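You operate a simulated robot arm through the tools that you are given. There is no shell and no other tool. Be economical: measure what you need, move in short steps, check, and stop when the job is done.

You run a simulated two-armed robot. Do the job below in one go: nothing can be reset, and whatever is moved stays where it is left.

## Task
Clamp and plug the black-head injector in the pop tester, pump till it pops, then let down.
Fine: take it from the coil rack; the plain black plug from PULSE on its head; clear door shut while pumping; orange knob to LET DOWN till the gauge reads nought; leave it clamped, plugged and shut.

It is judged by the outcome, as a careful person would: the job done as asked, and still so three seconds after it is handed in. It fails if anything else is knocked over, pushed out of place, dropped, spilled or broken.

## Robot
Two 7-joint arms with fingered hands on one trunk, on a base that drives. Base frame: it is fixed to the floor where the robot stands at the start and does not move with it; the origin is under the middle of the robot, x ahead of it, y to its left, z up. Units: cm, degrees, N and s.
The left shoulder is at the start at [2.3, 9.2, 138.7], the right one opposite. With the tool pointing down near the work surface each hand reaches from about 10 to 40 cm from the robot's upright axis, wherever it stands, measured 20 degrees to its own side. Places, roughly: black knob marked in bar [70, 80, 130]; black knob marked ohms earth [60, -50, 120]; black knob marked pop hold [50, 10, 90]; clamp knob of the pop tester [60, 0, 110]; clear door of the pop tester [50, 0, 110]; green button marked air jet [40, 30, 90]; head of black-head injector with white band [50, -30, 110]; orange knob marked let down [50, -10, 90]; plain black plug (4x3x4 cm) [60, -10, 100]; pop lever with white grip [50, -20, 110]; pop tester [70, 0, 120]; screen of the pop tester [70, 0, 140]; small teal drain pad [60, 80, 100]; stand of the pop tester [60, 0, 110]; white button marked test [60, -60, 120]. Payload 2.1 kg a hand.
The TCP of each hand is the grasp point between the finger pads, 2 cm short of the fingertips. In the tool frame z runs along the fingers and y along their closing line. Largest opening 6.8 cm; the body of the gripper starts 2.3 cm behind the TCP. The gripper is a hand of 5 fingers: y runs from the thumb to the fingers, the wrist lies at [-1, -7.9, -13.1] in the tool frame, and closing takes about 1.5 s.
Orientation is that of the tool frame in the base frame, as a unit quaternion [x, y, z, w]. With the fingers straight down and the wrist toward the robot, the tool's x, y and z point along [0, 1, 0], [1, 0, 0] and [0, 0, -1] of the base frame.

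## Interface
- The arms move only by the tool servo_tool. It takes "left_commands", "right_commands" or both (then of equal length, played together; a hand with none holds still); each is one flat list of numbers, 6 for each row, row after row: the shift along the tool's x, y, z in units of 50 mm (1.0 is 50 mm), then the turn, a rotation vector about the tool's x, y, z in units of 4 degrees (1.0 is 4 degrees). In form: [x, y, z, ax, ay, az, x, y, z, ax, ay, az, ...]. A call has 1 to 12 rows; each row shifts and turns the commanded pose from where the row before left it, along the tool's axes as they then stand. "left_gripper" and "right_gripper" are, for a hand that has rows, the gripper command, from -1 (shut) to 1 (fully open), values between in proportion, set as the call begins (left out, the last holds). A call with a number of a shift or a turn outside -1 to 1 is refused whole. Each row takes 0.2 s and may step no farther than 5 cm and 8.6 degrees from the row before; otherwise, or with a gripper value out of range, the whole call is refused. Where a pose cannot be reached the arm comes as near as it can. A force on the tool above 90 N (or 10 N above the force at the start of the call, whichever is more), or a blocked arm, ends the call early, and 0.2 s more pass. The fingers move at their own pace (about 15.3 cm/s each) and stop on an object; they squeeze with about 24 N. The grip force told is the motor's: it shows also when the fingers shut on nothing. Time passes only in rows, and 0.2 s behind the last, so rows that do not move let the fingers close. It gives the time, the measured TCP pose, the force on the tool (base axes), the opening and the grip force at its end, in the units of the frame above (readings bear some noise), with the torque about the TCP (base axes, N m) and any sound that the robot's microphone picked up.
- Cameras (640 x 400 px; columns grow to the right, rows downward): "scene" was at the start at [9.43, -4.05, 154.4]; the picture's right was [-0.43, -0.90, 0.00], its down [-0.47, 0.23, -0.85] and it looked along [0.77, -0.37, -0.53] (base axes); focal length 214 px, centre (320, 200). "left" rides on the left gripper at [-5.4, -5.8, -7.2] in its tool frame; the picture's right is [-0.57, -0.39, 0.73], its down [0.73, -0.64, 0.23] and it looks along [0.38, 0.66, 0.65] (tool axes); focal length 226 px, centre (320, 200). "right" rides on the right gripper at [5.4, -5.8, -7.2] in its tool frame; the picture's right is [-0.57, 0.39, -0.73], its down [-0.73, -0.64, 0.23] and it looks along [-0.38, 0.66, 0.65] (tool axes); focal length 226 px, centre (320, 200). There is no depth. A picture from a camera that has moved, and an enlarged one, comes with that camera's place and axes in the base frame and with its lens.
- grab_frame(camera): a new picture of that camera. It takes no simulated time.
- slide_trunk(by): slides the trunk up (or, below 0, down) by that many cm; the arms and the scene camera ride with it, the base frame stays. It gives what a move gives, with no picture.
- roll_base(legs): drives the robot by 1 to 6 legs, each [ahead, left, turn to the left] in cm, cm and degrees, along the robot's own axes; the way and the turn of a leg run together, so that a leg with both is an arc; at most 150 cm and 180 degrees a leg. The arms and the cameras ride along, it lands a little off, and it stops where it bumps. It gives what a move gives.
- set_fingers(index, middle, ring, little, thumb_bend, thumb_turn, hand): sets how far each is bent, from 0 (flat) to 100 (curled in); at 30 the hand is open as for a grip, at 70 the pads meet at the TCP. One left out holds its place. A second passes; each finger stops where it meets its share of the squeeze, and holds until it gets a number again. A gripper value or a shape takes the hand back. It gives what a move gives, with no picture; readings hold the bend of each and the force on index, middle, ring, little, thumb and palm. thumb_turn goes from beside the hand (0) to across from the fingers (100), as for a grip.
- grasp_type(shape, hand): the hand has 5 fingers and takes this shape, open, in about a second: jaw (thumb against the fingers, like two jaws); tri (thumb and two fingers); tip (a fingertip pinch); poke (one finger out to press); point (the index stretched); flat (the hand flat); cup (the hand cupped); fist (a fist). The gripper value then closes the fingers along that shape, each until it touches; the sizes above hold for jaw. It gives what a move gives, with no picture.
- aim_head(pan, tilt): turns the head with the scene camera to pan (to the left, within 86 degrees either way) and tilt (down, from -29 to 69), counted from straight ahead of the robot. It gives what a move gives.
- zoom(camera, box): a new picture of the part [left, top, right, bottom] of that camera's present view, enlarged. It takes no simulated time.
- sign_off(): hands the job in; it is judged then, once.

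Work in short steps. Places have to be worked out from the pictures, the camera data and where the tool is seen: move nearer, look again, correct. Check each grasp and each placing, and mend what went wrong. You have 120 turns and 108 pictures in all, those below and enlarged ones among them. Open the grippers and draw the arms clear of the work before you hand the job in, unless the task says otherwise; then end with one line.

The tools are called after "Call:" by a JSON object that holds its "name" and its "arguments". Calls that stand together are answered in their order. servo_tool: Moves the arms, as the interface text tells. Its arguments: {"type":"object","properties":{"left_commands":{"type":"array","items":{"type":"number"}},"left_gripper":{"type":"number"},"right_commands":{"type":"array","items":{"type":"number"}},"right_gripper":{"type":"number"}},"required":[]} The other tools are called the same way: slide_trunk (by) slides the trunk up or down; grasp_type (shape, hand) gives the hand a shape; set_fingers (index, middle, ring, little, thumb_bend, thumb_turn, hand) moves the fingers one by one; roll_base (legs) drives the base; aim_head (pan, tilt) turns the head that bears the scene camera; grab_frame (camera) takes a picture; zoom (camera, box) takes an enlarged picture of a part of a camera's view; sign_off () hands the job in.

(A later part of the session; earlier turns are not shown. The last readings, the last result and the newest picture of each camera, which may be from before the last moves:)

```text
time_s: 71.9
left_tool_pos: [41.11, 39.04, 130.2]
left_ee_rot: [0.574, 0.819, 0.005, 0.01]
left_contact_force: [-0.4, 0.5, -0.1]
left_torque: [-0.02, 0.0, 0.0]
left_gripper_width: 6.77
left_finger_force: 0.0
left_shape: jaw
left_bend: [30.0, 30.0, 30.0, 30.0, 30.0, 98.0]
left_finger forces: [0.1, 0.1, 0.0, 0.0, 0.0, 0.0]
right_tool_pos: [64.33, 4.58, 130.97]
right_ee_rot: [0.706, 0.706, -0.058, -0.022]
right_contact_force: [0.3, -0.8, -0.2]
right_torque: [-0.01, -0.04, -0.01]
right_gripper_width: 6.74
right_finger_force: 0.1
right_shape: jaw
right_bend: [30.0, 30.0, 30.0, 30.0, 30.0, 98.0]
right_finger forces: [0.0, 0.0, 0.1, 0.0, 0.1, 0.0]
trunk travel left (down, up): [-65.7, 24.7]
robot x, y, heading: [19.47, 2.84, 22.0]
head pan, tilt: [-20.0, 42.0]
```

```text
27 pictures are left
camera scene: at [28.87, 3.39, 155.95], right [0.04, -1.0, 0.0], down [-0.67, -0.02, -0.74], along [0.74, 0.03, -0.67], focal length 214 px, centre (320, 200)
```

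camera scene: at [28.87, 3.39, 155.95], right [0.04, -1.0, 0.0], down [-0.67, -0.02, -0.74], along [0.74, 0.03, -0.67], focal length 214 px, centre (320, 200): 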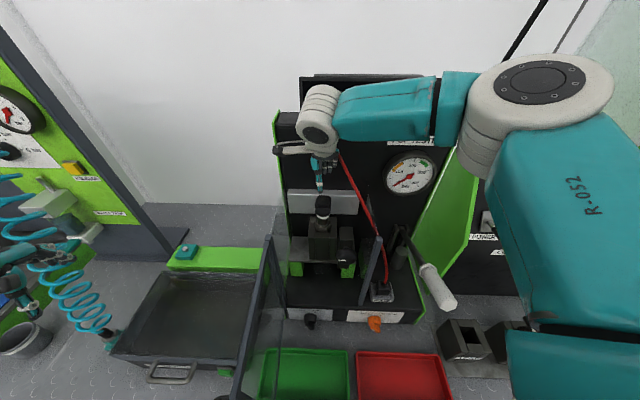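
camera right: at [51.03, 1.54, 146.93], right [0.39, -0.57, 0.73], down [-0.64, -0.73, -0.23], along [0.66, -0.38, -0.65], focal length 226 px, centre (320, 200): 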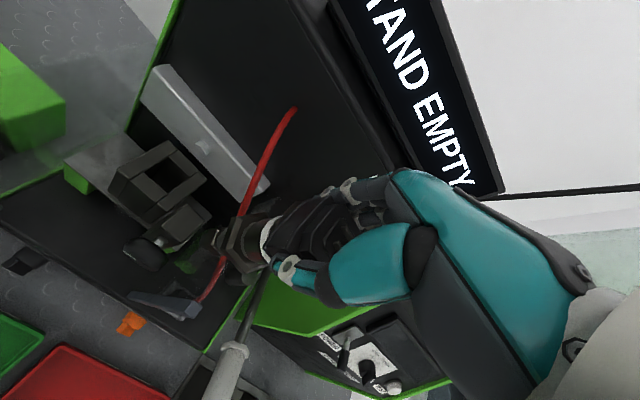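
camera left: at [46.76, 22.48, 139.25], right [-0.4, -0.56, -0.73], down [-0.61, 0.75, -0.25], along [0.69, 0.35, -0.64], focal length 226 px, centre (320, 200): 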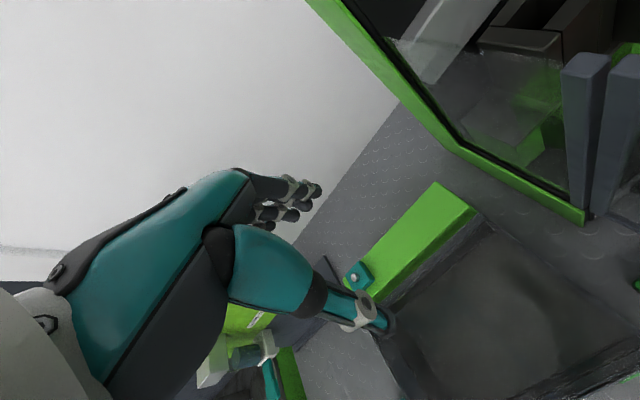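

The injector stands in the clamp. Next the clamp knob: I draw the right hand back above and pitch the fingers forward.

Call:
{"name": "servo_tool", "arguments": {"right_commands": [0, -0.8, -0.2, 0, 0, 0, 0, -0.8, 0, 0, 0, 0, -0.2, -0.8, 0, 0, 0, 0, -0.2, -0.8, 0, -1, 0, 0, -0.2, -0.6, 0, -1, 0, 0, 0, 0, 0, -1, 0.5, 0, 0, 0, 0, -1, 0.5, 0, 0, 0, 0, -1, 0, 0, 0, 0, 0, -1, 0, 0, 0, 0, 0, -1, 0, 0, 0, 0, 0, -1, 0, 0, 0, 0, 0, -1, 0, 0]}}

Call:
{"name": "servo_tool", "arguments": {"right_commands": [0, 0, 0, -1, 0, 0, 0, 0, 0, -1, 0, 0, 0, 0, 0, -1, 0, 0, 0, 0, 0, -1, 0, 0, 0, 0, 0, -1, 0, 0, 0, 0, 0, -1, 0, 0, 0, 0, 0, -1, 0, 0, 0, 0, 0, -1, 0, 0, 0, 0, 0, -1, 0, 0, 0, 0, 0, -1, 0, 0, 0, 0, 0, -1, 0, 0]}}

```text
time_s: 74.5
left_tool_pos: [41.06, 39.14, 130.14]
left_ee_rot: [0.574, 0.819, 0.004, 0.009]
left_contact_force: [0.1, -0.2, 0.2]
left_torque: [0.02, -0.02, 0.02]
left_gripper_width: 6.78
left_finger_force: 0.0
left_shape: jaw
left_bend: [30.0, 30.0, 30.0, 30.0, 30.0, 98.0]
left_finger forces: [0.0, 0.1, 0.0, 0.0, 0.0, 0.0]
right_tool_pos: [50.67, 5.27, 136.88]
right_ee_rot: [0.682, 0.686, 0.188, 0.173]
right_contact_force: [0.1, -0.5, -0.6]
right_torque: [0.03, -0.01, -0.03]
right_gripper_width: 6.77
right_finger_force: 0.0
right_shape: jaw
right_bend: [30.0, 30.0, 30.0, 30.0, 30.0, 98.0]
right_finger forces: [0.0, 0.1, 0.0, 0.0, 0.1, 0.1]
right hand out of reach, approached as far as the arm can: row 5, 6, 7, 8, 9, 10, 11, 12
trunk travel left (down, up): [-65.7, 24.7]
robot x, y, heading: [19.56, 2.6, 22.2]
head pan, tilt: [-20.0, 42.0]
```

```text
time_s: 76.9
left_tool_pos: [41.14, 39.0, 130.3]
left_ee_rot: [0.574, 0.819, 0.004, 0.009]
left_contact_force: [-0.9, 0.2, -0.6]
left_torque: [-0.03, 0.0, 0.01]
left_gripper_width: 6.79
left_finger_force: 0.0
left_shape: jaw
left_bend: [30.0, 30.0, 30.0, 30.0, 30.0, 98.0]
left_finger forces: [0.0, 0.1, 0.0, 0.0, 0.1, 0.0]
right_tool_pos: [60.24, 2.16, 140.41]
right_ee_rot: [0.567, 0.566, 0.43, 0.416]
right_contact_force: [-0.4, 0.1, -0.7]
right_torque: [-0.04, 0.03, 0.01]
right_gripper_width: 6.77
right_finger_force: 0.1
right_shape: jaw
right_bend: [30.0, 30.0, 30.0, 30.0, 30.0, 98.0]
right_finger forces: [0.0, 0.0, 0.0, 0.1, 0.0, 0.1]
right hand out of reach, approached as far as the arm can: row 1, 2, 3, 4, 5, 6, 7, 8, 9, 10, 11
trunk travel left (down, up): [-65.7, 24.7]
robot x, y, heading: [19.43, 2.78, 22.2]
head pan, tilt: [-20.0, 42.0]
```

The hand can point forward, but only farther out. I back the base off 13 cm and lower the trunk, so the forward-pointing hand can come to the knob.

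Call:
{"name": "roll_base", "arguments": {"legs": [[-13, 0, 0]]}}

Call:
{"name": "slide_trunk", "arguments": {"by": -16}}

Call:
{"name": "servo_tool", "arguments": {"right_commands": [0, 0, 0, -1, 0, 0, 0, 0, 0, -1, 0, 0, 0, 0, 0, -1, 0, 0, 0, 0, 0, 0, 0, 0]}}

Call:
{"name": "grab_frame", "arguments": {"camera": "scene"}}

```text
time_s: 78.1
left_tool_pos: [28.83, 34.13, 130.32]
left_ee_rot: [0.574, 0.819, 0.004, 0.009]
left_contact_force: [-0.2, 0.0, 0.0]
left_torque: [-0.04, 0.0, -0.02]
left_gripper_width: 6.77
left_finger_force: 0.1
left_shape: jaw
left_bend: [30.0, 30.0, 30.0, 30.0, 30.0, 98.0]
left_finger forces: [0.0, 0.1, 0.0, 0.0, 0.1, 0.1]
right_tool_pos: [47.89, -2.78, 140.55]
right_ee_rot: [0.567, 0.566, 0.43, 0.416]
right_contact_force: [0.0, 0.2, 0.2]
right_torque: [-0.05, -0.01, -0.02]
right_gripper_width: 6.77
right_finger_force: 0.1
right_shape: jaw
right_bend: [30.0, 30.0, 30.0, 30.0, 30.0, 98.0]
right_finger forces: [0.0, 0.1, 0.0, 0.1, 0.0, 0.0]
trunk travel left (down, up): [-65.7, 24.7]
robot x, y, heading: [7.16, -2.12, 22.0]
head pan, tilt: [-20.0, 42.0]
```

```text
time_s: 80.0
left_tool_pos: [29.03, 34.22, 114.23]
left_ee_rot: [0.574, 0.819, 0.004, 0.01]
left_contact_force: [-0.5, 0.9, -0.9]
left_torque: [0.0, 0.0, 0.0]
left_gripper_width: 6.8
left_finger_force: 0.1
left_shape: jaw
left_bend: [30.0, 30.0, 30.0, 30.0, 30.0, 98.0]
left_finger forces: [0.0, 0.0, 0.1, 0.0, 0.1, 0.0]
right_tool_pos: [47.94, -2.73, 124.58]
right_ee_rot: [0.567, 0.567, 0.431, 0.415]
right_contact_force: [0.1, 0.5, -0.4]
right_torque: [-0.02, 0.01, -0.04]
right_gripper_width: 6.74
right_finger_force: 0.0
right_shape: jaw
right_bend: [30.0, 30.0, 30.0, 30.0, 30.0, 98.0]
right_finger forces: [0.0, 0.0, 0.0, 0.0, 0.1, 0.0]
trunk travel left (down, up): [-49.7, 40.7]
robot x, y, heading: [7.38, -2.04, 22.2]
head pan, tilt: [-20.0, 42.0]
```

```text
time_s: 81.0
left_tool_pos: [28.92, 34.27, 114.16]
left_ee_rot: [0.575, 0.818, 0.004, 0.009]
left_contact_force: [0.5, 0.4, 0.4]
left_torque: [-0.02, -0.04, -0.01]
left_gripper_width: 6.78
left_finger_force: 0.1
left_shape: jaw
left_bend: [30.0, 30.0, 30.0, 30.0, 30.0, 98.0]
left_finger forces: [0.0, 0.1, 0.0, 0.1, 0.0, 0.1]
right_tool_pos: [49.44, -3.42, 125.53]
right_ee_rot: [0.52, 0.519, 0.487, 0.473]
right_contact_force: [0.3, 0.0, -0.5]
right_torque: [0.01, 0.04, 0.04]
right_gripper_width: 6.78
right_finger_force: 0.0
right_shape: jaw
right_bend: [30.0, 30.0, 30.0, 30.0, 30.0, 98.0]
right_finger forces: [0.0, 0.0, 0.0, 0.0, 0.0, 0.0]
right hand out of reach, approached as far as the arm can: row 1, 2, 3
trunk travel left (down, up): [-49.7, 40.7]
robot x, y, heading: [7.38, -2.14, 22.3]
head pan, tilt: [-20.0, 42.0]
```

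```text
26 pictures are left
camera scene: at [17.52, -1.21, 139.92], right [0.04, -1.0, 0.0], down [-0.67, -0.02, -0.74], along [0.74, 0.03, -0.67], focal length 214 px, centre (320, 200)
```

scene: 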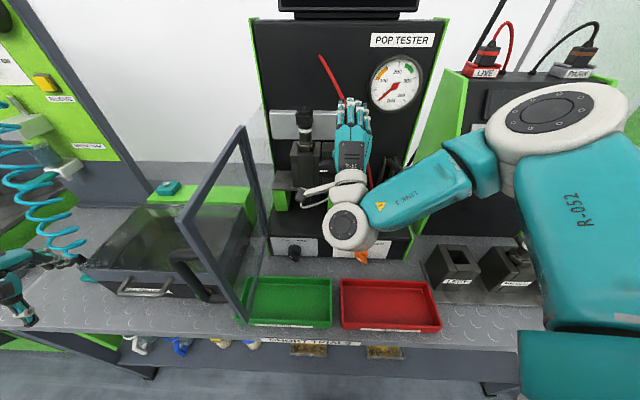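

Hand now points forward. I lower it in front of the knob (y≈-1.4, z≈113.7) and look.

Call:
{"name": "slide_trunk", "arguments": {"by": -3}}

Call:
{"name": "servo_tool", "arguments": {"right_commands": [0.1, -0.45, 0, 0, 0, 0, 0.1, -0.45, 0, 0, 0, 0, 0.1, -0.45, 0, 0, 0, 0, 0.1, -0.45, 0, 0, 0, 0]}}

Call:
{"name": "grab_frame", "arguments": {"camera": "right"}}

```text
time_s: 81.7
left_tool_pos: [28.95, 34.19, 111.25]
left_ee_rot: [0.574, 0.819, 0.004, 0.009]
left_contact_force: [0.1, 0.0, 0.2]
left_torque: [-0.03, 0.0, 0.02]
left_gripper_width: 6.8
left_finger_force: 0.0
left_shape: jaw
left_bend: [30.0, 30.0, 30.0, 30.0, 30.0, 98.0]
left_finger forces: [0.1, 0.1, 0.0, 0.0, 0.0, 0.1]
right_tool_pos: [49.38, -3.43, 122.68]
right_ee_rot: [0.521, 0.519, 0.487, 0.472]
right_contact_force: [-0.3, 0.3, -0.4]
right_torque: [-0.01, 0.0, 0.02]
right_gripper_width: 6.76
right_finger_force: 0.0
right_shape: jaw
right_bend: [30.0, 30.0, 30.0, 30.0, 30.0, 98.0]
right_finger forces: [0.0, 0.0, 0.0, 0.0, 0.0, 0.0]
trunk travel left (down, up): [-46.7, 43.7]
robot x, y, heading: [7.17, -2.32, 22.1]
head pan, tilt: [-20.0, 42.0]
```

```text
time_s: 82.7
left_tool_pos: [28.98, 34.16, 111.2]
left_ee_rot: [0.575, 0.818, 0.003, 0.009]
left_contact_force: [-0.7, 0.4, 0.8]
left_torque: [0.0, 0.02, -0.02]
left_gripper_width: 6.8
left_finger_force: 0.1
left_shape: jaw
left_bend: [30.0, 30.0, 30.0, 30.0, 30.0, 98.0]
left_finger forces: [0.0, 0.0, 0.0, 0.1, 0.1, 0.0]
right_tool_pos: [52.66, -3.97, 119.07]
right_ee_rot: [0.521, 0.52, 0.487, 0.471]
right_contact_force: [0.2, -0.2, 0.3]
right_torque: [-0.02, -0.03, 0.01]
right_gripper_width: 6.79
right_finger_force: 0.1
right_shape: jaw
right_bend: [30.0, 30.0, 30.0, 30.0, 30.0, 98.0]
right_finger forces: [0.0, 0.0, 0.1, 0.0, 0.0, 0.0]
right hand out of reach, approached as far as the arm can: row 1, 2, 3, 4
trunk travel left (down, up): [-46.7, 43.7]
robot x, y, heading: [7.27, -2.14, 21.9]
head pan, tilt: [-20.0, 42.0]
```

```text
25 pictures are left
camera right: at [44.98, 1.46, 113.78], right [-0.69, -0.58, 0.44], down [0.19, -0.72, -0.67], along [0.7, -0.38, 0.6], focal length 226 px, centre (320, 200)
```

right: 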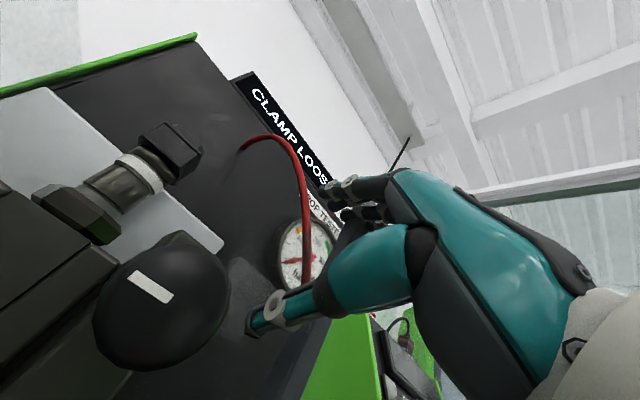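

The screen reads CLAMP LOOSE – useful feedback – and the knob is at (56.3,-1.3,113.8). The base and trunk move the hand exactly, so I use them: shift left/back a little, then down.

Call:
{"name": "roll_base", "arguments": {"legs": [[-0.85, 3.2, 0]]}}

Call:
{"name": "slide_trunk", "arguments": {"by": -5.2}}

```text
time_s: 83.6
left_tool_pos: [26.84, 36.93, 111.21]
left_ee_rot: [0.574, 0.818, 0.004, 0.01]
left_contact_force: [1.2, -1.0, -0.1]
left_torque: [-0.02, 0.01, -0.04]
left_gripper_width: 6.77
left_finger_force: 0.1
left_shape: jaw
left_bend: [30.0, 30.0, 30.0, 30.0, 30.0, 98.0]
left_finger forces: [0.1, 0.0, 0.0, 0.0, 0.1, 0.1]
right_tool_pos: [50.71, -1.35, 119.03]
right_ee_rot: [0.519, 0.52, 0.487, 0.472]
right_contact_force: [-0.1, -0.3, 0.2]
right_torque: [-0.02, -0.01, -0.02]
right_gripper_width: 6.77
right_finger_force: 0.0
right_shape: jaw
right_bend: [30.0, 30.0, 30.0, 30.0, 30.0, 98.0]
right_finger forces: [0.1, 0.0, 0.0, 0.0, 0.0, 0.0]
trunk travel left (down, up): [-46.7, 43.7]
robot x, y, heading: [5.13, 0.52, 22.1]
head pan, tilt: [-20.0, 42.0]
```

```text
time_s: 84.5
left_tool_pos: [27.06, 36.85, 106.07]
left_ee_rot: [0.574, 0.819, 0.005, 0.01]
left_contact_force: [-0.5, -0.2, 0.1]
left_torque: [0.0, 0.01, -0.03]
left_gripper_width: 6.78
left_finger_force: 0.1
left_shape: jaw
left_bend: [30.0, 30.0, 30.0, 30.0, 30.0, 98.0]
left_finger forces: [0.0, 0.0, 0.0, 0.1, 0.1, 0.1]
right_tool_pos: [50.6, -1.3, 113.8]
right_ee_rot: [0.52, 0.52, 0.487, 0.472]
right_contact_force: [-0.3, 0.0, -0.1]
right_torque: [-0.01, 0.0, 0.0]
right_gripper_width: 6.79
right_finger_force: 0.1
right_shape: jaw
right_bend: [30.0, 30.0, 30.0, 30.0, 30.0, 98.0]
right_finger forces: [0.1, 0.0, 0.1, 0.0, 0.0, 0.1]
trunk travel left (down, up): [-41.5, 48.9]
robot x, y, heading: [5.03, 0.5, 21.9]
head pan, tilt: [-20.0, 42.0]
```

Aligned. Now drive 6 cm along the knob axis so the fingers straddle it.

Call:
{"name": "roll_base", "arguments": {"legs": [[5.5, -2.25, 0]]}}

Call:
{"name": "grab_frame", "arguments": {"camera": "right"}}

```text
time_s: 85.5
left_tool_pos: [33.04, 36.81, 105.93]
left_ee_rot: [0.575, 0.818, 0.003, 0.01]
left_contact_force: [-0.4, 0.2, 1.0]
left_torque: [0.01, -0.01, 0.01]
left_gripper_width: 6.79
left_finger_force: 0.1
left_shape: jaw
left_bend: [30.0, 30.0, 30.0, 30.0, 30.0, 98.0]
left_finger forces: [0.0, 0.0, 0.0, 0.0, 0.0, 0.0]
right_tool_pos: [56.8, -1.29, 113.71]
right_ee_rot: [0.521, 0.519, 0.486, 0.473]
right_contact_force: [0.3, 0.1, 0.1]
right_torque: [-0.01, -0.01, 0.01]
right_gripper_width: 6.77
right_finger_force: 0.1
right_shape: jaw
right_bend: [30.0, 30.0, 30.0, 30.0, 30.0, 98.0]
right_finger forces: [0.0, 0.0, 0.0, 0.0, 0.0, 0.1]
trunk travel left (down, up): [-41.5, 48.9]
robot x, y, heading: [11.2, 0.3, 22.0]
head pan, tilt: [-20.0, 42.0]
```

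```text
24 pictures are left
camera right: at [48.98, 4.08, 108.57], right [-0.69, -0.58, 0.44], down [0.19, -0.72, -0.67], along [0.7, -0.38, 0.6], focal length 226 px, centre (320, 200)
```

right: 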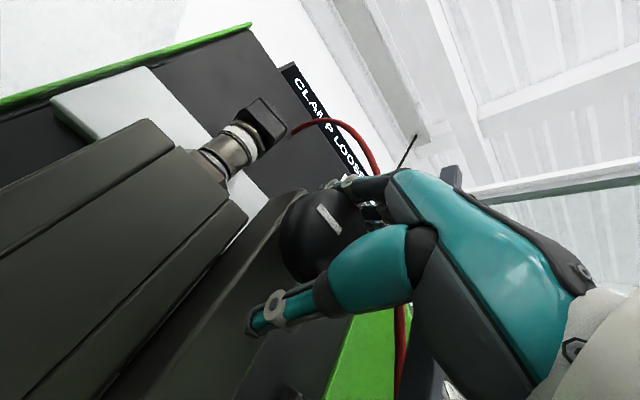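

The knob is between thumb and fingers. I close on it, then turn clockwise.

Call:
{"name": "servo_tool", "arguments": {"right_commands": [0, 0, 0, 0, 0, 0, 0, 0, 0, 0, 0, 0, 0, 0, 0, 0, 0, 0, 0, 0, 0, 0, 0, 0, 0, 0, 0, 0, 0, 0, 0, 0, 0, 0, 0, 0, 0, 0, 0, 0, 0, 0], "right_gripper": -1}}

Call:
{"name": "servo_tool", "arguments": {"right_commands": [0, 0, 0, 0, 0, 1, 0, 0, 0, 0, 0, 1, 0, 0, 0, 0, 0, 1, 0, 0, 0, 0, 0, 1, 0, 0, 0, 0, 0, 1, 0, 0, 0, 0, 0, 1, 0, 0, 0, 0, 0, 1, 0, 0, 0, 0, 0, 1]}}

```text
time_s: 87.1
left_tool_pos: [33.08, 36.74, 106.02]
left_ee_rot: [0.574, 0.819, 0.003, 0.009]
left_contact_force: [-0.5, -0.2, -0.2]
left_torque: [-0.02, -0.03, 0.0]
left_gripper_width: 6.78
left_finger_force: 0.1
left_shape: jaw
left_bend: [30.0, 30.0, 30.0, 30.0, 30.0, 98.0]
left_finger forces: [0.0, 0.1, 0.0, 0.1, 0.0, 0.0]
right_tool_pos: [56.85, -1.39, 113.7]
right_ee_rot: [0.521, 0.519, 0.486, 0.472]
right_contact_force: [7.8, 0.4, -0.2]
right_torque: [0.0, 0.0, -0.01]
right_gripper_width: 3.06
right_finger_force: 23.9
right_shape: jaw
right_bend: [75.0, 50.0, 52.0, 49.0, 73.0, 99.0]
right_finger forces: [14.3, 6.8, 2.9, 0.0, 23.3, 0.1]
trunk travel left (down, up): [-41.5, 48.9]
robot x, y, heading: [11.19, 0.69, 21.9]
head pan, tilt: [-20.0, 42.0]
```

```text
time_s: 88.9
left_tool_pos: [30.81, 37.87, 106.16]
left_ee_rot: [0.567, 0.824, 0.005, 0.015]
left_contact_force: [-0.1, -0.5, -0.7]
left_torque: [0.03, 0.03, 0.03]
left_gripper_width: 6.77
left_finger_force: 0.1
left_shape: jaw
left_bend: [30.0, 30.0, 30.0, 30.0, 30.0, 98.0]
left_finger forces: [0.1, 0.0, 0.1, 0.0, 0.0, 0.0]
right_tool_pos: [58.15, -1.01, 117.0]
right_ee_rot: [0.634, 0.364, 0.606, 0.313]
right_contact_force: [-70.6, 23.8, 24.2]
right_torque: [-0.12, 0.3, -0.45]
right_gripper_width: 1.36
right_finger_force: 24.2
right_shape: jaw
right_bend: [80.0, 81.0, 81.0, 49.0, 91.0, 93.0]
right_finger forces: [23.2, 27.1, 25.0, 0.0, 9.1, 0.0]
right hand out of reach, approached as far as the arm can: row 1, 2, 3, 4, 5, 6, 7, 8
trunk travel left (down, up): [-41.5, 48.9]
robot x, y, heading: [10.95, 0.94, 23.6]
head pan, tilt: [-20.0, 42.0]
```

The arm ran out of reach and pushed on the knob. I open the hand and back off by the base at once, then look.

Call:
{"name": "servo_tool", "arguments": {"right_commands": [0, 0, -0.1, 0, 0, 0, 0, 0, -0.1, 0, 0, 0, 0, 0, 0, 0, 0, 0, 0, 0, 0, 0, 0, 0], "right_gripper": 1}}

Call:
{"name": "roll_base", "arguments": {"legs": [[-5.5, 2.25, 0]]}}

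Call:
{"name": "grab_frame", "arguments": {"camera": "scene"}}

```text
time_s: 89.9
left_tool_pos: [31.86, 37.57, 106.13]
left_ee_rot: [0.568, 0.823, 0.006, 0.016]
left_contact_force: [0.6, -0.1, -0.2]
left_torque: [0.02, -0.01, 0.03]
left_gripper_width: 6.77
left_finger_force: 0.1
left_shape: jaw
left_bend: [30.0, 30.0, 30.0, 30.0, 30.0, 98.0]
left_finger forces: [0.1, 0.0, 0.1, 0.0, 0.0, 0.0]
right_tool_pos: [58.82, -1.53, 117.58]
right_ee_rot: [0.633, 0.36, 0.609, 0.315]
right_contact_force: [-74.3, 22.8, 23.1]
right_torque: [0.74, 1.18, -0.44]
right_gripper_width: 5.49
right_finger_force: 0.1
right_shape: jaw
right_bend: [82.0, 30.0, 87.0, 30.0, 30.0, 86.0]
right_finger forces: [30.5, 0.0, 27.8, 0.4, 25.5, 0.0]
right hand out of reach, approached as far as the arm can: row 1, 2
trunk travel left (down, up): [-41.5, 48.9]
robot x, y, heading: [11.92, 0.75, 22.9]
head pan, tilt: [-20.0, 42.0]
```

```text
time_s: 90.8
left_tool_pos: [26.81, 36.81, 105.93]
left_ee_rot: [0.576, 0.817, 0.004, 0.01]
left_contact_force: [-0.2, 0.6, -0.3]
left_torque: [0.0, -0.01, -0.02]
left_gripper_width: 6.77
left_finger_force: 0.1
left_shape: jaw
left_bend: [30.0, 30.0, 30.0, 30.0, 30.0, 98.0]
left_finger forces: [0.0, 0.1, 0.0, 0.0, 0.0, 0.0]
right_tool_pos: [53.26, -2.96, 116.6]
right_ee_rot: [0.645, 0.355, 0.595, 0.322]
right_contact_force: [-5.2, 7.1, -2.2]
right_torque: [-0.15, -0.15, -0.11]
right_gripper_width: 6.81
right_finger_force: 0.1
right_shape: jaw
right_bend: [30.0, 30.0, 37.0, 30.0, 30.0, 98.0]
right_finger forces: [0.1, 1.2, 7.6, 0.0, 0.0, 0.0]
trunk travel left (down, up): [-41.5, 48.9]
robot x, y, heading: [5.07, 0.55, 22.3]
head pan, tilt: [-20.0, 42.0]
```

```text
23 pictures are left
camera scene: at [15.93, 1.81, 131.68], right [0.03, -1.0, 0.0], down [-0.67, -0.02, -0.74], along [0.74, 0.02, -0.67], focal length 214 px, centre (320, 200)
```

scene: 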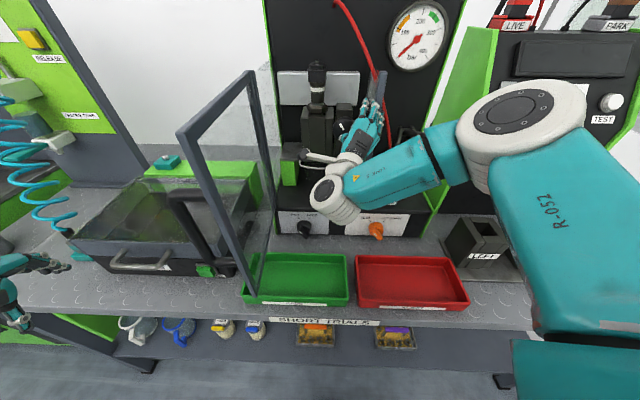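

The hand is off the knob. I back off a bit more and aim the head to see both screen and knob.

Call:
{"name": "roll_base", "arguments": {"legs": [[-4, 1.6, 0]]}}

Call:
{"name": "aim_head", "arguments": {"pan": -22, "tilt": 18}}

Call:
{"name": "zoom", "arguments": {"camera": "scene", "box": [220, 60, 460, 300]}}

```text
time_s: 91.7
left_tool_pos: [22.52, 36.72, 106.04]
left_ee_rot: [0.575, 0.818, 0.003, 0.009]
left_contact_force: [-0.4, 0.0, 0.3]
left_torque: [0.02, -0.01, 0.0]
left_gripper_width: 6.76
left_finger_force: 0.0
left_shape: jaw
left_bend: [30.0, 30.0, 30.0, 30.0, 30.0, 98.0]
left_finger forces: [0.0, 0.0, 0.1, 0.0, 0.0, 0.0]
right_tool_pos: [48.92, -3.12, 116.57]
right_ee_rot: [0.644, 0.356, 0.597, 0.32]
right_contact_force: [0.1, -0.4, 0.3]
right_torque: [-0.01, 0.0, 0.01]
right_gripper_width: 6.8
right_finger_force: 0.0
right_shape: jaw
right_bend: [30.0, 30.0, 30.0, 30.0, 30.0, 98.0]
right_finger forces: [0.1, 0.1, 0.0, 0.1, 0.0, 0.0]
trunk travel left (down, up): [-41.5, 48.9]
robot x, y, heading: [0.91, 0.35, 22.1]
head pan, tilt: [-20.0, 42.0]
```

```text
time_s: 92.6
left_tool_pos: [22.71, 36.7, 105.99]
left_ee_rot: [0.575, 0.818, 0.005, 0.009]
left_contact_force: [0.6, -0.2, 0.4]
left_torque: [0.0, -0.03, -0.01]
left_gripper_width: 6.79
left_finger_force: 0.1
left_shape: jaw
left_bend: [30.0, 30.0, 30.0, 30.0, 30.0, 98.0]
left_finger forces: [0.1, 0.0, 0.1, 0.0, 0.0, 0.1]
right_tool_pos: [49.05, -3.13, 116.56]
right_ee_rot: [0.645, 0.355, 0.596, 0.32]
right_contact_force: [-0.1, -0.2, -0.4]
right_torque: [0.02, 0.03, -0.02]
right_gripper_width: 6.79
right_finger_force: 0.1
right_shape: jaw
right_bend: [30.0, 30.0, 30.0, 30.0, 30.0, 98.0]
right_finger forces: [0.0, 0.0, 0.0, 0.1, 0.0, 0.0]
trunk travel left (down, up): [-41.5, 48.9]
robot x, y, heading: [0.76, 0.59, 21.8]
head pan, tilt: [-22.0, 18.0]
```

```text
1.67 times, centred on (340, 180) of scene
camera zoom: at [12.68, 1.35, 135.43], right [0.0, -1.0, 0.0], down [-0.31, 0.0, -0.95], along [0.95, 0.0, -0.31], focal length 358 px, centre (287, 233)
```

zoom: 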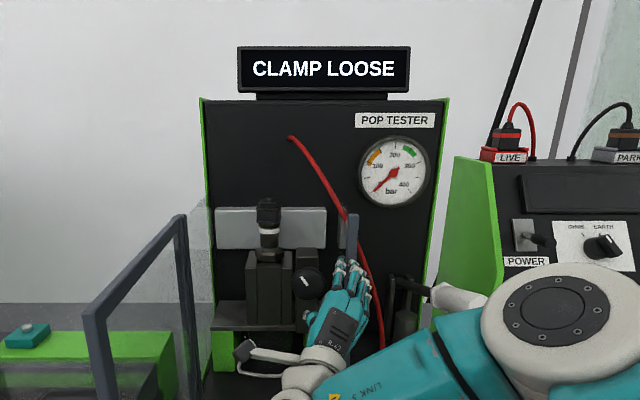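

The knob turned about 45° but the clamp is still loose. In free space I roll the hand the other way to see what range it has.

Call:
{"name": "slide_trunk", "arguments": {"by": -0.3}}

Call:
{"name": "servo_tool", "arguments": {"right_commands": [0, 0, 0, 0, 0, -1, 0, 0, 0, 0, 0, -1, 0, 0, 0, 0, 0, -1, 0, 0, 0, 0, 0, -1, 0, 0, 0, 0, 0, -1, 0, 0, 0, 0, 0, -1, 0, 0, 0, 0, 0, -1, 0, 0, 0, 0, 0, -1, 0, 0, 0, 0, 0, -1, 0, 0, 0, 0, 0, -1, 0, 0, 0, 0, 0, -1, 0, 0, 0, 0, 0, -1]}}

Call:
{"name": "servo_tool", "arguments": {"right_commands": [0, 0, 0, 0, 0, -1, 0, 0, 0, 0, 0, -1, 0, 0, 0, 0, 0, -1, 0, 0, 0, 0, 0, -1, 0, 0, 0, 0, 0, -1, 0, 0, 0, 0, 0, -1]}}

```text
time_s: 93.1
left_tool_pos: [22.58, 36.77, 105.64]
left_ee_rot: [0.575, 0.818, 0.004, 0.01]
left_contact_force: [0.3, -0.4, -0.1]
left_torque: [0.0, 0.0, 0.02]
left_gripper_width: 6.77
left_finger_force: 0.0
left_shape: jaw
left_bend: [30.0, 30.0, 30.0, 30.0, 30.0, 98.0]
left_finger forces: [0.0, 0.1, 0.0, 0.1, 0.0, 0.1]
right_tool_pos: [49.17, -3.18, 116.26]
right_ee_rot: [0.645, 0.355, 0.596, 0.321]
right_contact_force: [-0.3, -0.3, -0.2]
right_torque: [0.01, 0.0, -0.01]
right_gripper_width: 6.78
right_finger_force: 0.1
right_shape: jaw
right_bend: [30.0, 30.0, 30.0, 30.0, 30.0, 98.0]
right_finger forces: [0.0, 0.0, 0.0, 0.1, 0.1, 0.1]
trunk travel left (down, up): [-41.2, 49.2]
robot x, y, heading: [0.85, 0.4, 22.0]
head pan, tilt: [-22.0, 18.0]
```

```text
time_s: 95.7
left_tool_pos: [22.55, 36.61, 105.68]
left_ee_rot: [0.575, 0.818, 0.003, 0.009]
left_contact_force: [0.5, -0.4, -0.4]
left_torque: [-0.01, 0.01, 0.01]
left_gripper_width: 6.78
left_finger_force: 0.0
left_shape: jaw
left_bend: [30.0, 30.0, 30.0, 30.0, 30.0, 98.0]
left_finger forces: [0.0, 0.0, 0.0, 0.0, 0.0, 0.1]
right_tool_pos: [48.91, -3.13, 116.25]
right_ee_rot: [0.444, 0.587, 0.414, 0.536]
right_contact_force: [0.0, -0.3, -0.2]
right_torque: [-0.03, 0.04, 0.02]
right_gripper_width: 6.79
right_finger_force: 0.1
right_shape: jaw
right_bend: [30.0, 30.0, 30.0, 30.0, 30.0, 98.0]
right_finger forces: [0.0, 0.1, 0.1, 0.0, 0.1, 0.0]
trunk travel left (down, up): [-41.2, 49.2]
robot x, y, heading: [0.58, 0.27, 22.0]
head pan, tilt: [-22.0, 18.0]
```

```text
time_s: 97.1
left_tool_pos: [22.55, 36.62, 105.8]
left_ee_rot: [0.575, 0.818, 0.004, 0.01]
left_contact_force: [0.3, -0.8, 0.2]
left_torque: [0.04, 0.03, 0.02]
left_gripper_width: 6.77
left_finger_force: 0.1
left_shape: jaw
left_bend: [30.0, 30.0, 30.0, 30.0, 30.0, 98.0]
left_finger forces: [0.0, 0.0, 0.0, 0.0, 0.0, 0.0]
right_tool_pos: [49.01, -3.06, 116.14]
right_ee_rot: [0.311, 0.667, 0.294, 0.609]
right_contact_force: [-0.3, 0.0, -0.1]
right_torque: [0.0, -0.02, 0.02]
right_gripper_width: 6.81
right_finger_force: 0.1
right_shape: jaw
right_bend: [30.0, 30.0, 30.0, 30.0, 30.0, 98.0]
right_finger forces: [0.1, 0.0, 0.0, 0.0, 0.1, 0.0]
trunk travel left (down, up): [-41.2, 49.2]
robot x, y, heading: [0.86, 0.52, 22.1]
head pan, tilt: [-22.0, 18.0]
```

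The roll range is free here (about −40° to +32°). I set roll ≈ −16° (clear of the right jamb), then bring the hand onto the knob by trunk and base.

Call:
{"name": "servo_tool", "arguments": {"right_commands": [0, 0, 0, 0, 0, 1, 0, 0, 0, 0, 0, 1, 0, 0, 0, 0, 0, 1, 0, 0, 0, 0, 0, 1, 0, 0, 0, 0, 0, 1, 0, 0, 0, 0, 0, 1]}}

Call:
{"name": "slide_trunk", "arguments": {"by": -2.3}}

Call:
{"name": "roll_base", "arguments": {"legs": [[7.9, -1.3, 0]]}}

Call:
{"name": "zoom", "arguments": {"camera": "right", "box": [120, 80, 520, 380]}}

```text
time_s: 98.5
left_tool_pos: [22.69, 36.73, 105.75]
left_ee_rot: [0.575, 0.818, 0.005, 0.009]
left_contact_force: [0.6, 0.5, 0.0]
left_torque: [0.01, -0.02, 0.0]
left_gripper_width: 6.8
left_finger_force: 0.1
left_shape: jaw
left_bend: [30.0, 30.0, 30.0, 30.0, 30.0, 98.0]
left_finger forces: [0.0, 0.0, 0.0, 0.1, 0.1, 0.0]
right_tool_pos: [48.91, -3.17, 116.22]
right_ee_rot: [0.443, 0.588, 0.415, 0.534]
right_contact_force: [0.4, 0.4, -1.0]
right_torque: [-0.02, -0.02, 0.02]
right_gripper_width: 6.81
right_finger_force: 0.0
right_shape: jaw
right_bend: [30.0, 30.0, 30.0, 30.0, 30.0, 98.0]
right_finger forces: [0.0, 0.0, 0.0, 0.0, 0.0, 0.0]
trunk travel left (down, up): [-41.2, 49.2]
robot x, y, heading: [0.83, 0.37, 21.5]
head pan, tilt: [-22.0, 18.0]
```

```text
time_s: 99.2
left_tool_pos: [22.63, 36.78, 103.37]
left_ee_rot: [0.576, 0.817, 0.004, 0.009]
left_contact_force: [-0.4, -0.4, 0.4]
left_torque: [-0.02, -0.01, -0.02]
left_gripper_width: 6.79
left_finger_force: 0.0
left_shape: jaw
left_bend: [30.0, 30.0, 30.0, 30.0, 30.0, 98.0]
left_finger forces: [0.0, 0.0, 0.0, 0.0, 0.0, 0.1]
right_tool_pos: [49.13, -3.1, 113.99]
right_ee_rot: [0.444, 0.587, 0.414, 0.535]
right_contact_force: [-0.9, 0.4, -0.3]
right_torque: [-0.03, -0.01, 0.02]
right_gripper_width: 6.8
right_finger_force: 0.0
right_shape: jaw
right_bend: [30.0, 30.0, 30.0, 30.0, 30.0, 98.0]
right_finger forces: [0.0, 0.0, 0.0, 0.0, 0.0, 0.1]
trunk travel left (down, up): [-38.9, 51.5]
robot x, y, heading: [1.21, 0.44, 22.0]
head pan, tilt: [-22.0, 18.0]
```

```text
time_s: 100.3
left_tool_pos: [30.37, 38.41, 103.44]
left_ee_rot: [0.575, 0.818, 0.004, 0.009]
left_contact_force: [0.3, -0.3, 0.1]
left_torque: [0.06, 0.0, 0.0]
left_gripper_width: 6.77
left_finger_force: 0.0
left_shape: jaw
left_bend: [30.0, 30.0, 30.0, 30.0, 30.0, 98.0]
left_finger forces: [0.0, 0.0, 0.0, 0.0, 0.0, 0.1]
right_tool_pos: [56.97, -1.33, 113.86]
right_ee_rot: [0.445, 0.587, 0.414, 0.535]
right_contact_force: [0.2, 1.0, -0.4]
right_torque: [0.0, 0.0, 0.0]
right_gripper_width: 6.8
right_finger_force: 0.0
right_shape: jaw
right_bend: [30.0, 30.0, 30.0, 30.0, 30.0, 98.0]
right_finger forces: [0.1, 0.1, 0.1, 0.1, 0.0, 0.0]
trunk travel left (down, up): [-38.9, 51.5]
robot x, y, heading: [8.83, 2.33, 22.0]
head pan, tilt: [-22.0, 18.0]
```

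```text
1.33 times, centred on (320, 230) of right
camera zoom: at [49.04, 2.34, 107.46], right [-0.68, -0.45, 0.58], down [0.2, -0.87, -0.44], along [0.71, -0.18, 0.68], focal length 301 px, centre (320, 160)
```

zoom: 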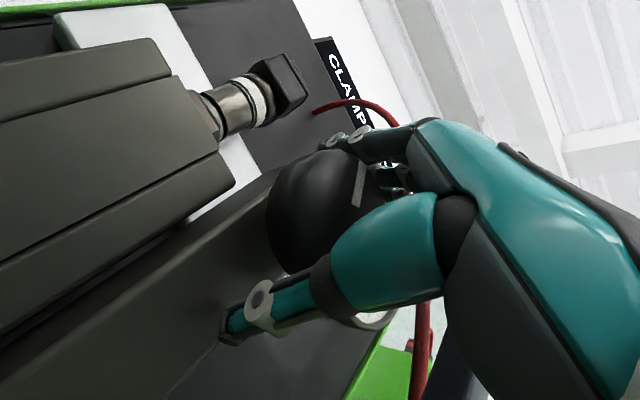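

Straddling the knob. I close and turn 32°, checking the force.

Call:
{"name": "servo_tool", "arguments": {"right_commands": [0, 0, 0, 0, 0, 0, 0, 0, 0, 0, 0, 0, 0, 0, 0, 0, 0, 0, 0, 0, 0, 0, 0, 0, 0, 0, 0, 0, 0, 0, 0, 0, 0, 0, 0, 0, 0, 0, 0, 0, 0, 1, 0, 0, 0, 0, 0, 1, 0, 0, 0, 0, 0, 1, 0, 0, 0, 0, 0, 1], "right_gripper": -1}}

Call:
{"name": "servo_tool", "arguments": {"right_commands": [0, 0, 0, 0, 0, 1, 0, 0, 0, 0, 0, 1, 0, 0, 0, 0, 0, 1, 0, 0, 0, 0, 0, 1, 0, 0, 0, 0, 0, 1, 0, 0, 0, 0, 0, 1]}}

```text
time_s: 102.5
left_tool_pos: [30.41, 38.6, 103.39]
left_ee_rot: [0.575, 0.818, 0.004, 0.009]
left_contact_force: [-0.2, -0.8, 0.1]
left_torque: [0.02, -0.04, 0.02]
left_gripper_width: 6.79
left_finger_force: 0.0
left_shape: jaw
left_bend: [30.0, 30.0, 30.0, 30.0, 30.0, 98.0]
left_finger forces: [0.0, 0.0, 0.0, 0.0, 0.1, 0.1]
right_tool_pos: [56.8, -1.26, 114.01]
right_ee_rot: [0.521, 0.52, 0.485, 0.472]
right_contact_force: [0.6, 6.5, -4.6]
right_torque: [-0.17, -0.43, 0.11]
right_gripper_width: 3.76
right_finger_force: 24.7
right_shape: jaw
right_bend: [75.0, 33.0, 46.0, 44.0, 72.0, 100.0]
right_finger forces: [13.8, 13.5, 0.0, 0.0, 24.4, 0.0]
trunk travel left (down, up): [-38.9, 51.5]
robot x, y, heading: [8.39, 2.15, 21.9]
head pan, tilt: [-22.0, 18.0]
```

```text
time_s: 103.9
left_tool_pos: [30.48, 38.75, 103.43]
left_ee_rot: [0.575, 0.818, 0.003, 0.01]
left_contact_force: [0.3, 0.0, -0.3]
left_torque: [0.0, 0.0, -0.03]
left_gripper_width: 6.78
left_finger_force: 0.2
left_shape: jaw
left_bend: [30.0, 30.0, 30.0, 30.0, 30.0, 98.0]
left_finger forces: [0.0, 0.0, 0.0, 0.0, 0.1, 0.0]
right_tool_pos: [56.82, -1.13, 114.08]
right_ee_rot: [0.618, 0.4, 0.573, 0.36]
right_contact_force: [5.5, 11.0, 6.6]
right_torque: [-0.34, -0.41, 0.08]
right_gripper_width: 3.88
right_finger_force: 24.1
right_shape: jaw
right_bend: [75.0, 31.0, 46.0, 44.0, 72.0, 100.0]
right_finger forces: [17.1, 14.5, 0.3, 0.0, 23.0, 0.0]
trunk travel left (down, up): [-38.9, 51.5]
robot x, y, heading: [8.52, 2.02, 22.1]
head pan, tilt: [-22.0, 18.0]
```

Turning well. A further 24°, then look at the screen.

Call:
{"name": "servo_tool", "arguments": {"right_commands": [0, 0, 0, 0, 0, 1, 0, 0, 0, 0, 0, 1, 0, 0, 0, 0, 0, 1, 0, 0, 0, 0, 0, 1, 0, 0, 0, 0, 0, 1, 0, 0, 0, 0, 0, 1]}}

Call:
{"name": "zoom", "arguments": {"camera": "scene", "box": [220, 40, 460, 280]}}

```text
time_s: 105.3
left_tool_pos: [29.98, 38.56, 103.42]
left_ee_rot: [0.575, 0.818, 0.004, 0.012]
left_contact_force: [0.9, -0.4, 0.0]
left_torque: [-0.03, 0.01, 0.02]
left_gripper_width: 6.77
left_finger_force: 0.2
left_shape: jaw
left_bend: [30.0, 30.0, 30.0, 30.0, 30.0, 98.0]
left_finger forces: [0.1, 0.1, 0.0, 0.0, 0.1, 0.0]
right_tool_pos: [57.17, -1.45, 114.53]
right_ee_rot: [0.687, 0.263, 0.636, 0.234]
right_contact_force: [-27.1, 10.9, -5.5]
right_torque: [0.03, -0.21, -0.04]
right_gripper_width: 3.36
right_finger_force: 24.0
right_shape: jaw
right_bend: [79.0, 44.0, 46.0, 44.0, 72.0, 100.0]
right_finger forces: [26.1, 2.7, 0.0, 0.0, 28.2, 0.0]
right hand out of reach, approached as far as the arm can: row 3, 5
trunk travel left (down, up): [-38.9, 51.5]
robot x, y, heading: [8.62, 2.17, 22.1]
head pan, tilt: [-22.0, 18.0]
```

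```text
1.67 times, centred on (340, 160) of scene
camera zoom: at [20.27, 3.43, 132.87], right [0.0, -1.0, 0.0], down [-0.31, 0.0, -0.95], along [0.95, 0.0, -0.31], focal length 358 px, centre (287, 267)
```

zoom: 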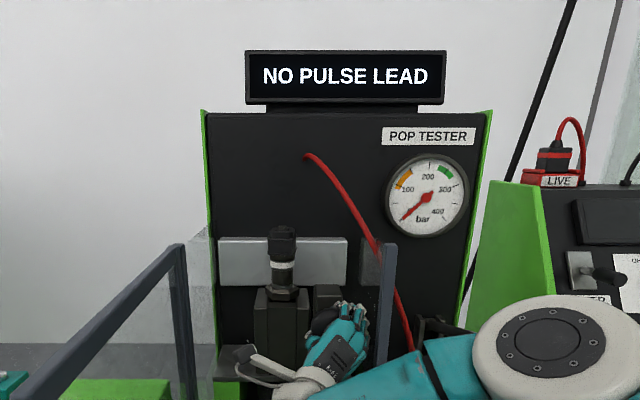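

The screen now reads NO PULSE LEAD: clamped. I open and back off along the knob axis.

Call:
{"name": "servo_tool", "arguments": {"right_commands": [0, 0, -0.05, 0, 0, 0, 0, 0, 0, 0, 0, 0, 0, 0, 0, 0, 0, 0, 0, 0, 0, 0, 0, 0, 0, 0, 0, 0, 0, 0], "right_gripper": 1}}

Call:
{"name": "roll_base", "arguments": {"legs": [[-9.3, 3.75, 0]]}}

```text
time_s: 106.5
left_tool_pos: [29.96, 38.56, 103.51]
left_ee_rot: [0.575, 0.818, 0.005, 0.011]
left_contact_force: [0.2, 0.1, -0.5]
left_torque: [0.02, -0.01, -0.01]
left_gripper_width: 6.8
left_finger_force: 0.1
left_shape: jaw
left_bend: [30.0, 30.0, 30.0, 30.0, 30.0, 98.0]
left_finger forces: [0.0, 0.0, 0.0, 0.1, 0.0, 0.0]
right_tool_pos: [57.14, -1.47, 114.47]
right_ee_rot: [0.686, 0.263, 0.636, 0.234]
right_contact_force: [-28.0, 5.0, 8.0]
right_torque: [-0.07, -0.24, 0.18]
right_gripper_width: 5.69
right_finger_force: 0.2
right_shape: jaw
right_bend: [77.0, 30.0, 30.0, 34.0, 29.0, 98.0]
right_finger forces: [41.1, 0.0, 0.1, 2.1, 1.6, 0.0]
right hand out of reach, approached as far as the arm can: row 1
trunk travel left (down, up): [-38.9, 51.5]
robot x, y, heading: [8.45, 2.23, 22.0]
head pan, tilt: [-22.0, 18.0]
```

```text
time_s: 107.6
left_tool_pos: [20.33, 38.46, 103.43]
left_ee_rot: [0.575, 0.818, 0.003, 0.01]
left_contact_force: [-0.1, 0.1, 0.1]
left_torque: [0.04, 0.0, 0.01]
left_gripper_width: 6.8
left_finger_force: 0.0
left_shape: jaw
left_bend: [30.0, 30.0, 30.0, 30.0, 30.0, 98.0]
left_finger forces: [0.1, 0.1, 0.1, 0.1, 0.0, 0.1]
right_tool_pos: [47.72, -1.54, 114.34]
right_ee_rot: [0.688, 0.263, 0.635, 0.234]
right_contact_force: [-0.3, 0.1, 0.1]
right_torque: [-0.02, -0.01, 0.02]
right_gripper_width: 6.82
right_finger_force: 0.1
right_shape: jaw
right_bend: [30.0, 30.0, 30.0, 30.0, 30.0, 98.0]
right_finger forces: [0.0, 0.1, 0.0, 0.1, 0.0, 0.1]
trunk travel left (down, up): [-38.9, 51.5]
robot x, y, heading: [-1.73, 2.11, 21.9]
head pan, tilt: [-22.0, 18.0]
```

Now the plug. I will grip its left and right sides with the hand pointing forward (cable left free on top), so I roll the hand so its closing line is horizontal, and pitch it slightly down.

Call:
{"name": "servo_tool", "arguments": {"right_commands": [0, 0, 0, 0, 0, -1, 0, 0, 0, 0, 0, -1, 0, 0, 0, 0, 0, -1, 0, 0, 0, 0, 0, -1, 0, 0, 0, 0, 0, -1, 0, 0, 0, 0, 0, -1, 0, 0, 0, 0, 0, -1, 0, 0, 0, 0, 0, -1, 0, 0, 0, 0, 0, -1, 0, 0, 0, 0, 0, -1, 0, 0, 0, 0, 0, -1, 0, 0, 0, 0, 0, -1]}}

Call:
{"name": "servo_tool", "arguments": {"right_commands": [0, 0, 0, 0, 0, -1, 0, 0, 0, 0, 0, -1, 0, 0, 0, 0, 0, -1, 0, 0, 0, 0, 0, -1, 0, 0, 0, 0, 0, -1, 0, 0, 0, 0, 0, -1, 0, 0, 0, 0, 0, -1, 0, 0, 0, 0, 0, -1, 0, 0, 0, 0, 0, -1, 0, 0, 0, 0, 0, -1, 0, 0, 0, 0, 0, -1, 0, 0, 0, 0, 0, -1]}}

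Call:
{"name": "servo_tool", "arguments": {"right_commands": [0, 0, 0, 0, 0, -1, 0, 0, 0, 0, 0, -1, 0, 0, 0, 0, 0, -1, 0, 0, 0, 0, 0, -1, 0, 0, 0, 0, 0, -1, 0, 0, 0, 0, 0, -1, 0, 0, 0, 0, 0, -1, 0, 0, 0, 0, 0, -1, 0, 0, 0, 0, 1, 0, 0, 0, 0, 0, 0.8, 0]}}

```text
time_s: 110.2
left_tool_pos: [20.25, 38.52, 103.46]
left_ee_rot: [0.576, 0.818, 0.004, 0.009]
left_contact_force: [-0.2, 0.4, -0.3]
left_torque: [0.03, 0.03, -0.01]
left_gripper_width: 6.79
left_finger_force: 0.0
left_shape: jaw
left_bend: [30.0, 30.0, 30.0, 30.0, 30.0, 98.0]
left_finger forces: [0.0, 0.1, 0.0, 0.1, 0.1, 0.0]
right_tool_pos: [47.75, -1.59, 114.31]
right_ee_rot: [0.52, 0.521, 0.485, 0.471]
right_contact_force: [0.7, 0.1, 0.0]
right_torque: [0.02, 0.0, 0.0]
right_gripper_width: 6.79
right_finger_force: 0.2
right_shape: jaw
right_bend: [30.0, 30.0, 30.0, 30.0, 30.0, 98.0]
right_finger forces: [0.0, 0.1, 0.0, 0.0, 0.0, 0.1]
trunk travel left (down, up): [-38.9, 51.5]
robot x, y, heading: [-1.12, 2.14, 22.0]
head pan, tilt: [-22.0, 18.0]
```

```text
time_s: 112.8
left_tool_pos: [20.33, 38.48, 103.43]
left_ee_rot: [0.575, 0.818, 0.004, 0.009]
left_contact_force: [0.4, 0.3, 0.2]
left_torque: [-0.04, -0.01, -0.04]
left_gripper_width: 6.78
left_finger_force: 0.0
left_shape: jaw
left_bend: [30.0, 30.0, 30.0, 30.0, 30.0, 98.0]
left_finger forces: [0.0, 0.0, 0.1, 0.0, 0.1, 0.0]
right_tool_pos: [47.77, -1.55, 114.34]
right_ee_rot: [0.264, 0.687, 0.251, 0.628]
right_contact_force: [-0.9, 0.1, -0.4]
right_torque: [-0.03, 0.01, -0.02]
right_gripper_width: 6.81
right_finger_force: 0.1
right_shape: jaw
right_bend: [30.0, 30.0, 30.0, 30.0, 30.0, 98.0]
right_finger forces: [0.0, 0.0, 0.1, 0.0, 0.0, 0.0]
trunk travel left (down, up): [-38.9, 51.5]
robot x, y, heading: [-1.3, 1.82, 22.0]
head pan, tilt: [-22.0, 18.0]
```

```text
time_s: 115.0
left_tool_pos: [20.22, 38.53, 103.47]
left_ee_rot: [0.575, 0.818, 0.004, 0.009]
left_contact_force: [-0.2, 0.2, 0.2]
left_torque: [0.0, 0.0, -0.03]
left_gripper_width: 6.77
left_finger_force: 0.1
left_shape: jaw
left_bend: [30.0, 30.0, 30.0, 30.0, 30.0, 98.0]
left_finger forces: [0.0, 0.0, 0.0, 0.0, 0.0, 0.1]
right_tool_pos: [47.64, -1.58, 114.21]
right_ee_rot: [0.06, 0.775, 0.072, 0.625]
right_contact_force: [-0.6, 0.0, 0.1]
right_torque: [-0.02, 0.0, 0.0]
right_gripper_width: 6.8
right_finger_force: 0.0
right_shape: jaw
right_bend: [30.0, 30.0, 30.0, 30.0, 30.0, 98.0]
right_finger forces: [0.0, 0.0, 0.0, 0.0, 0.0, 0.0]
trunk travel left (down, up): [-38.9, 51.5]
robot x, y, heading: [-1.5, 2.25, 22.1]
head pan, tilt: [-22.0, 18.0]
```

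I finish the roll (11° more), choose the fingertip pinch so only index and thumb work low at the dock, and move in front of the plug.

Call:
{"name": "servo_tool", "arguments": {"right_commands": [0, 0, 0, 0, 0, -1, 0, 0, 0, 0, 0, -1, 0, 0, 0, 0, 0, -0.7]}}

Call:
{"name": "grasp_type", "arguments": {"hand": "right", "shape": "tip"}}

Call:
{"name": "roll_base", "arguments": {"legs": [[-6.5, -9.1, 0]]}}

Call:
{"name": "slide_trunk", "arguments": {"by": -10}}

Call:
{"name": "grab_frame", "arguments": {"camera": "right"}}

```text
time_s: 115.8
left_tool_pos: [20.33, 38.5, 103.44]
left_ee_rot: [0.575, 0.818, 0.004, 0.009]
left_contact_force: [-0.3, -0.2, 0.1]
left_torque: [0.02, -0.02, -0.04]
left_gripper_width: 6.78
left_finger_force: 0.0
left_shape: jaw
left_bend: [30.0, 30.0, 30.0, 30.0, 30.0, 98.0]
left_finger forces: [0.0, 0.0, 0.0, 0.0, 0.1, 0.0]
right_tool_pos: [47.74, -1.52, 114.21]
right_ee_rot: [-0.014, 0.776, 0.013, 0.63]
right_contact_force: [0.0, -0.2, 0.4]
right_torque: [-0.04, -0.02, -0.01]
right_gripper_width: 6.78
right_finger_force: 0.0
right_shape: jaw
right_bend: [30.0, 30.0, 30.0, 30.0, 30.0, 98.0]
right_finger forces: [0.1, 0.0, 0.0, 0.0, 0.1, 0.1]
trunk travel left (down, up): [-38.9, 51.5]
robot x, y, heading: [-1.67, 2.0, 21.9]
head pan, tilt: [-22.0, 18.0]
```

```text
time_s: 116.7
left_tool_pos: [20.31, 38.47, 103.38]
left_ee_rot: [0.575, 0.818, 0.005, 0.009]
left_contact_force: [0.2, -0.4, 0.1]
left_torque: [0.0, 0.0, 0.02]
left_gripper_width: 6.77
left_finger_force: 0.0
left_shape: jaw
left_bend: [30.0, 30.0, 30.0, 30.0, 30.0, 98.0]
left_finger forces: [0.0, 0.1, 0.0, 0.1, 0.1, 0.1]
right_tool_pos: [47.7, -1.6, 114.25]
right_ee_rot: [-0.012, 0.776, 0.014, 0.63]
right_contact_force: [0.1, -0.6, -0.4]
right_torque: [-0.01, -0.01, -0.01]
right_gripper_width: 6.82
right_finger_force: 0.0
right_shape: tip
right_bend: [30.0, 98.0, 99.0, 99.0, 30.0, 98.0]
right_finger forces: [0.0, 0.0, 0.1, 0.1, 0.0, 0.1]
trunk travel left (down, up): [-38.9, 51.5]
robot x, y, heading: [-1.72, 1.99, 22.4]
head pan, tilt: [-22.0, 18.0]
```

```text
time_s: 117.9
left_tool_pos: [17.49, 27.64, 103.37]
left_ee_rot: [0.574, 0.819, 0.005, 0.009]
left_contact_force: [0.1, -0.1, 0.1]
left_torque: [-0.02, 0.0, 0.01]
left_gripper_width: 6.8
left_finger_force: 0.0
left_shape: jaw
left_bend: [30.0, 30.0, 30.0, 30.0, 30.0, 98.0]
left_finger forces: [0.0, 0.0, 0.0, 0.0, 0.0, 0.0]
right_tool_pos: [45.03, -12.35, 114.16]
right_ee_rot: [-0.013, 0.776, 0.014, 0.63]
right_contact_force: [0.4, -0.3, -0.6]
right_torque: [-0.01, 0.0, 0.01]
right_gripper_width: 6.8
right_finger_force: 0.1
right_shape: tip
right_bend: [30.0, 98.0, 99.0, 99.0, 30.0, 98.0]
right_finger forces: [0.0, 0.0, 0.0, 0.1, 0.1, 0.0]
trunk travel left (down, up): [-38.9, 51.5]
robot x, y, heading: [-4.11, -8.8, 22.2]
head pan, tilt: [-22.0, 18.0]
```

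```text
time_s: 119.3
left_tool_pos: [17.59, 27.7, 93.55]
left_ee_rot: [0.574, 0.819, 0.004, 0.009]
left_contact_force: [-0.6, 0.1, 0.3]
left_torque: [0.04, 0.0, 0.0]
left_gripper_width: 6.78
left_finger_force: 0.2
left_shape: jaw
left_bend: [30.0, 30.0, 30.0, 30.0, 30.0, 98.0]
left_finger forces: [0.0, 0.1, 0.1, 0.0, 0.1, 0.0]
right_tool_pos: [45.02, -12.44, 104.31]
right_ee_rot: [-0.013, 0.777, 0.014, 0.63]
right_contact_force: [0.7, -0.4, -0.3]
right_torque: [0.02, 0.03, 0.0]
right_gripper_width: 6.78
right_finger_force: 0.0
right_shape: tip
right_bend: [30.0, 98.0, 99.0, 99.0, 30.0, 98.0]
right_finger forces: [0.0, 0.1, 0.1, 0.1, 0.0, 0.0]
trunk travel left (down, up): [-28.9, 61.5]
robot x, y, heading: [-4.43, -8.55, 22.1]
head pan, tilt: [-22.0, 18.0]
```

```text
19 pictures are left
camera right: at [37.1, -18.42, 100.36], right [-0.61, 0.36, 0.71], down [0.4, -0.63, 0.67], along [0.68, 0.69, 0.24], focal length 226 px, centre (320, 200)
```

right: 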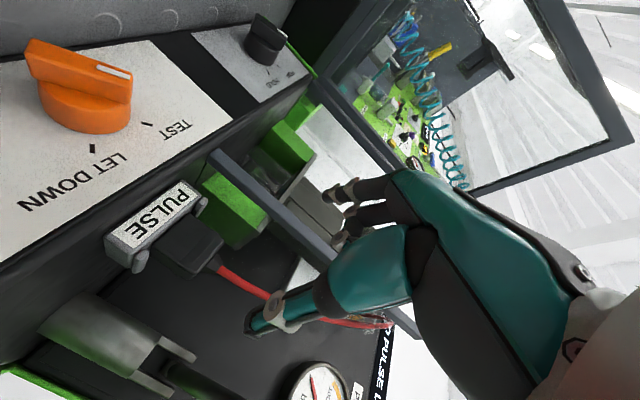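

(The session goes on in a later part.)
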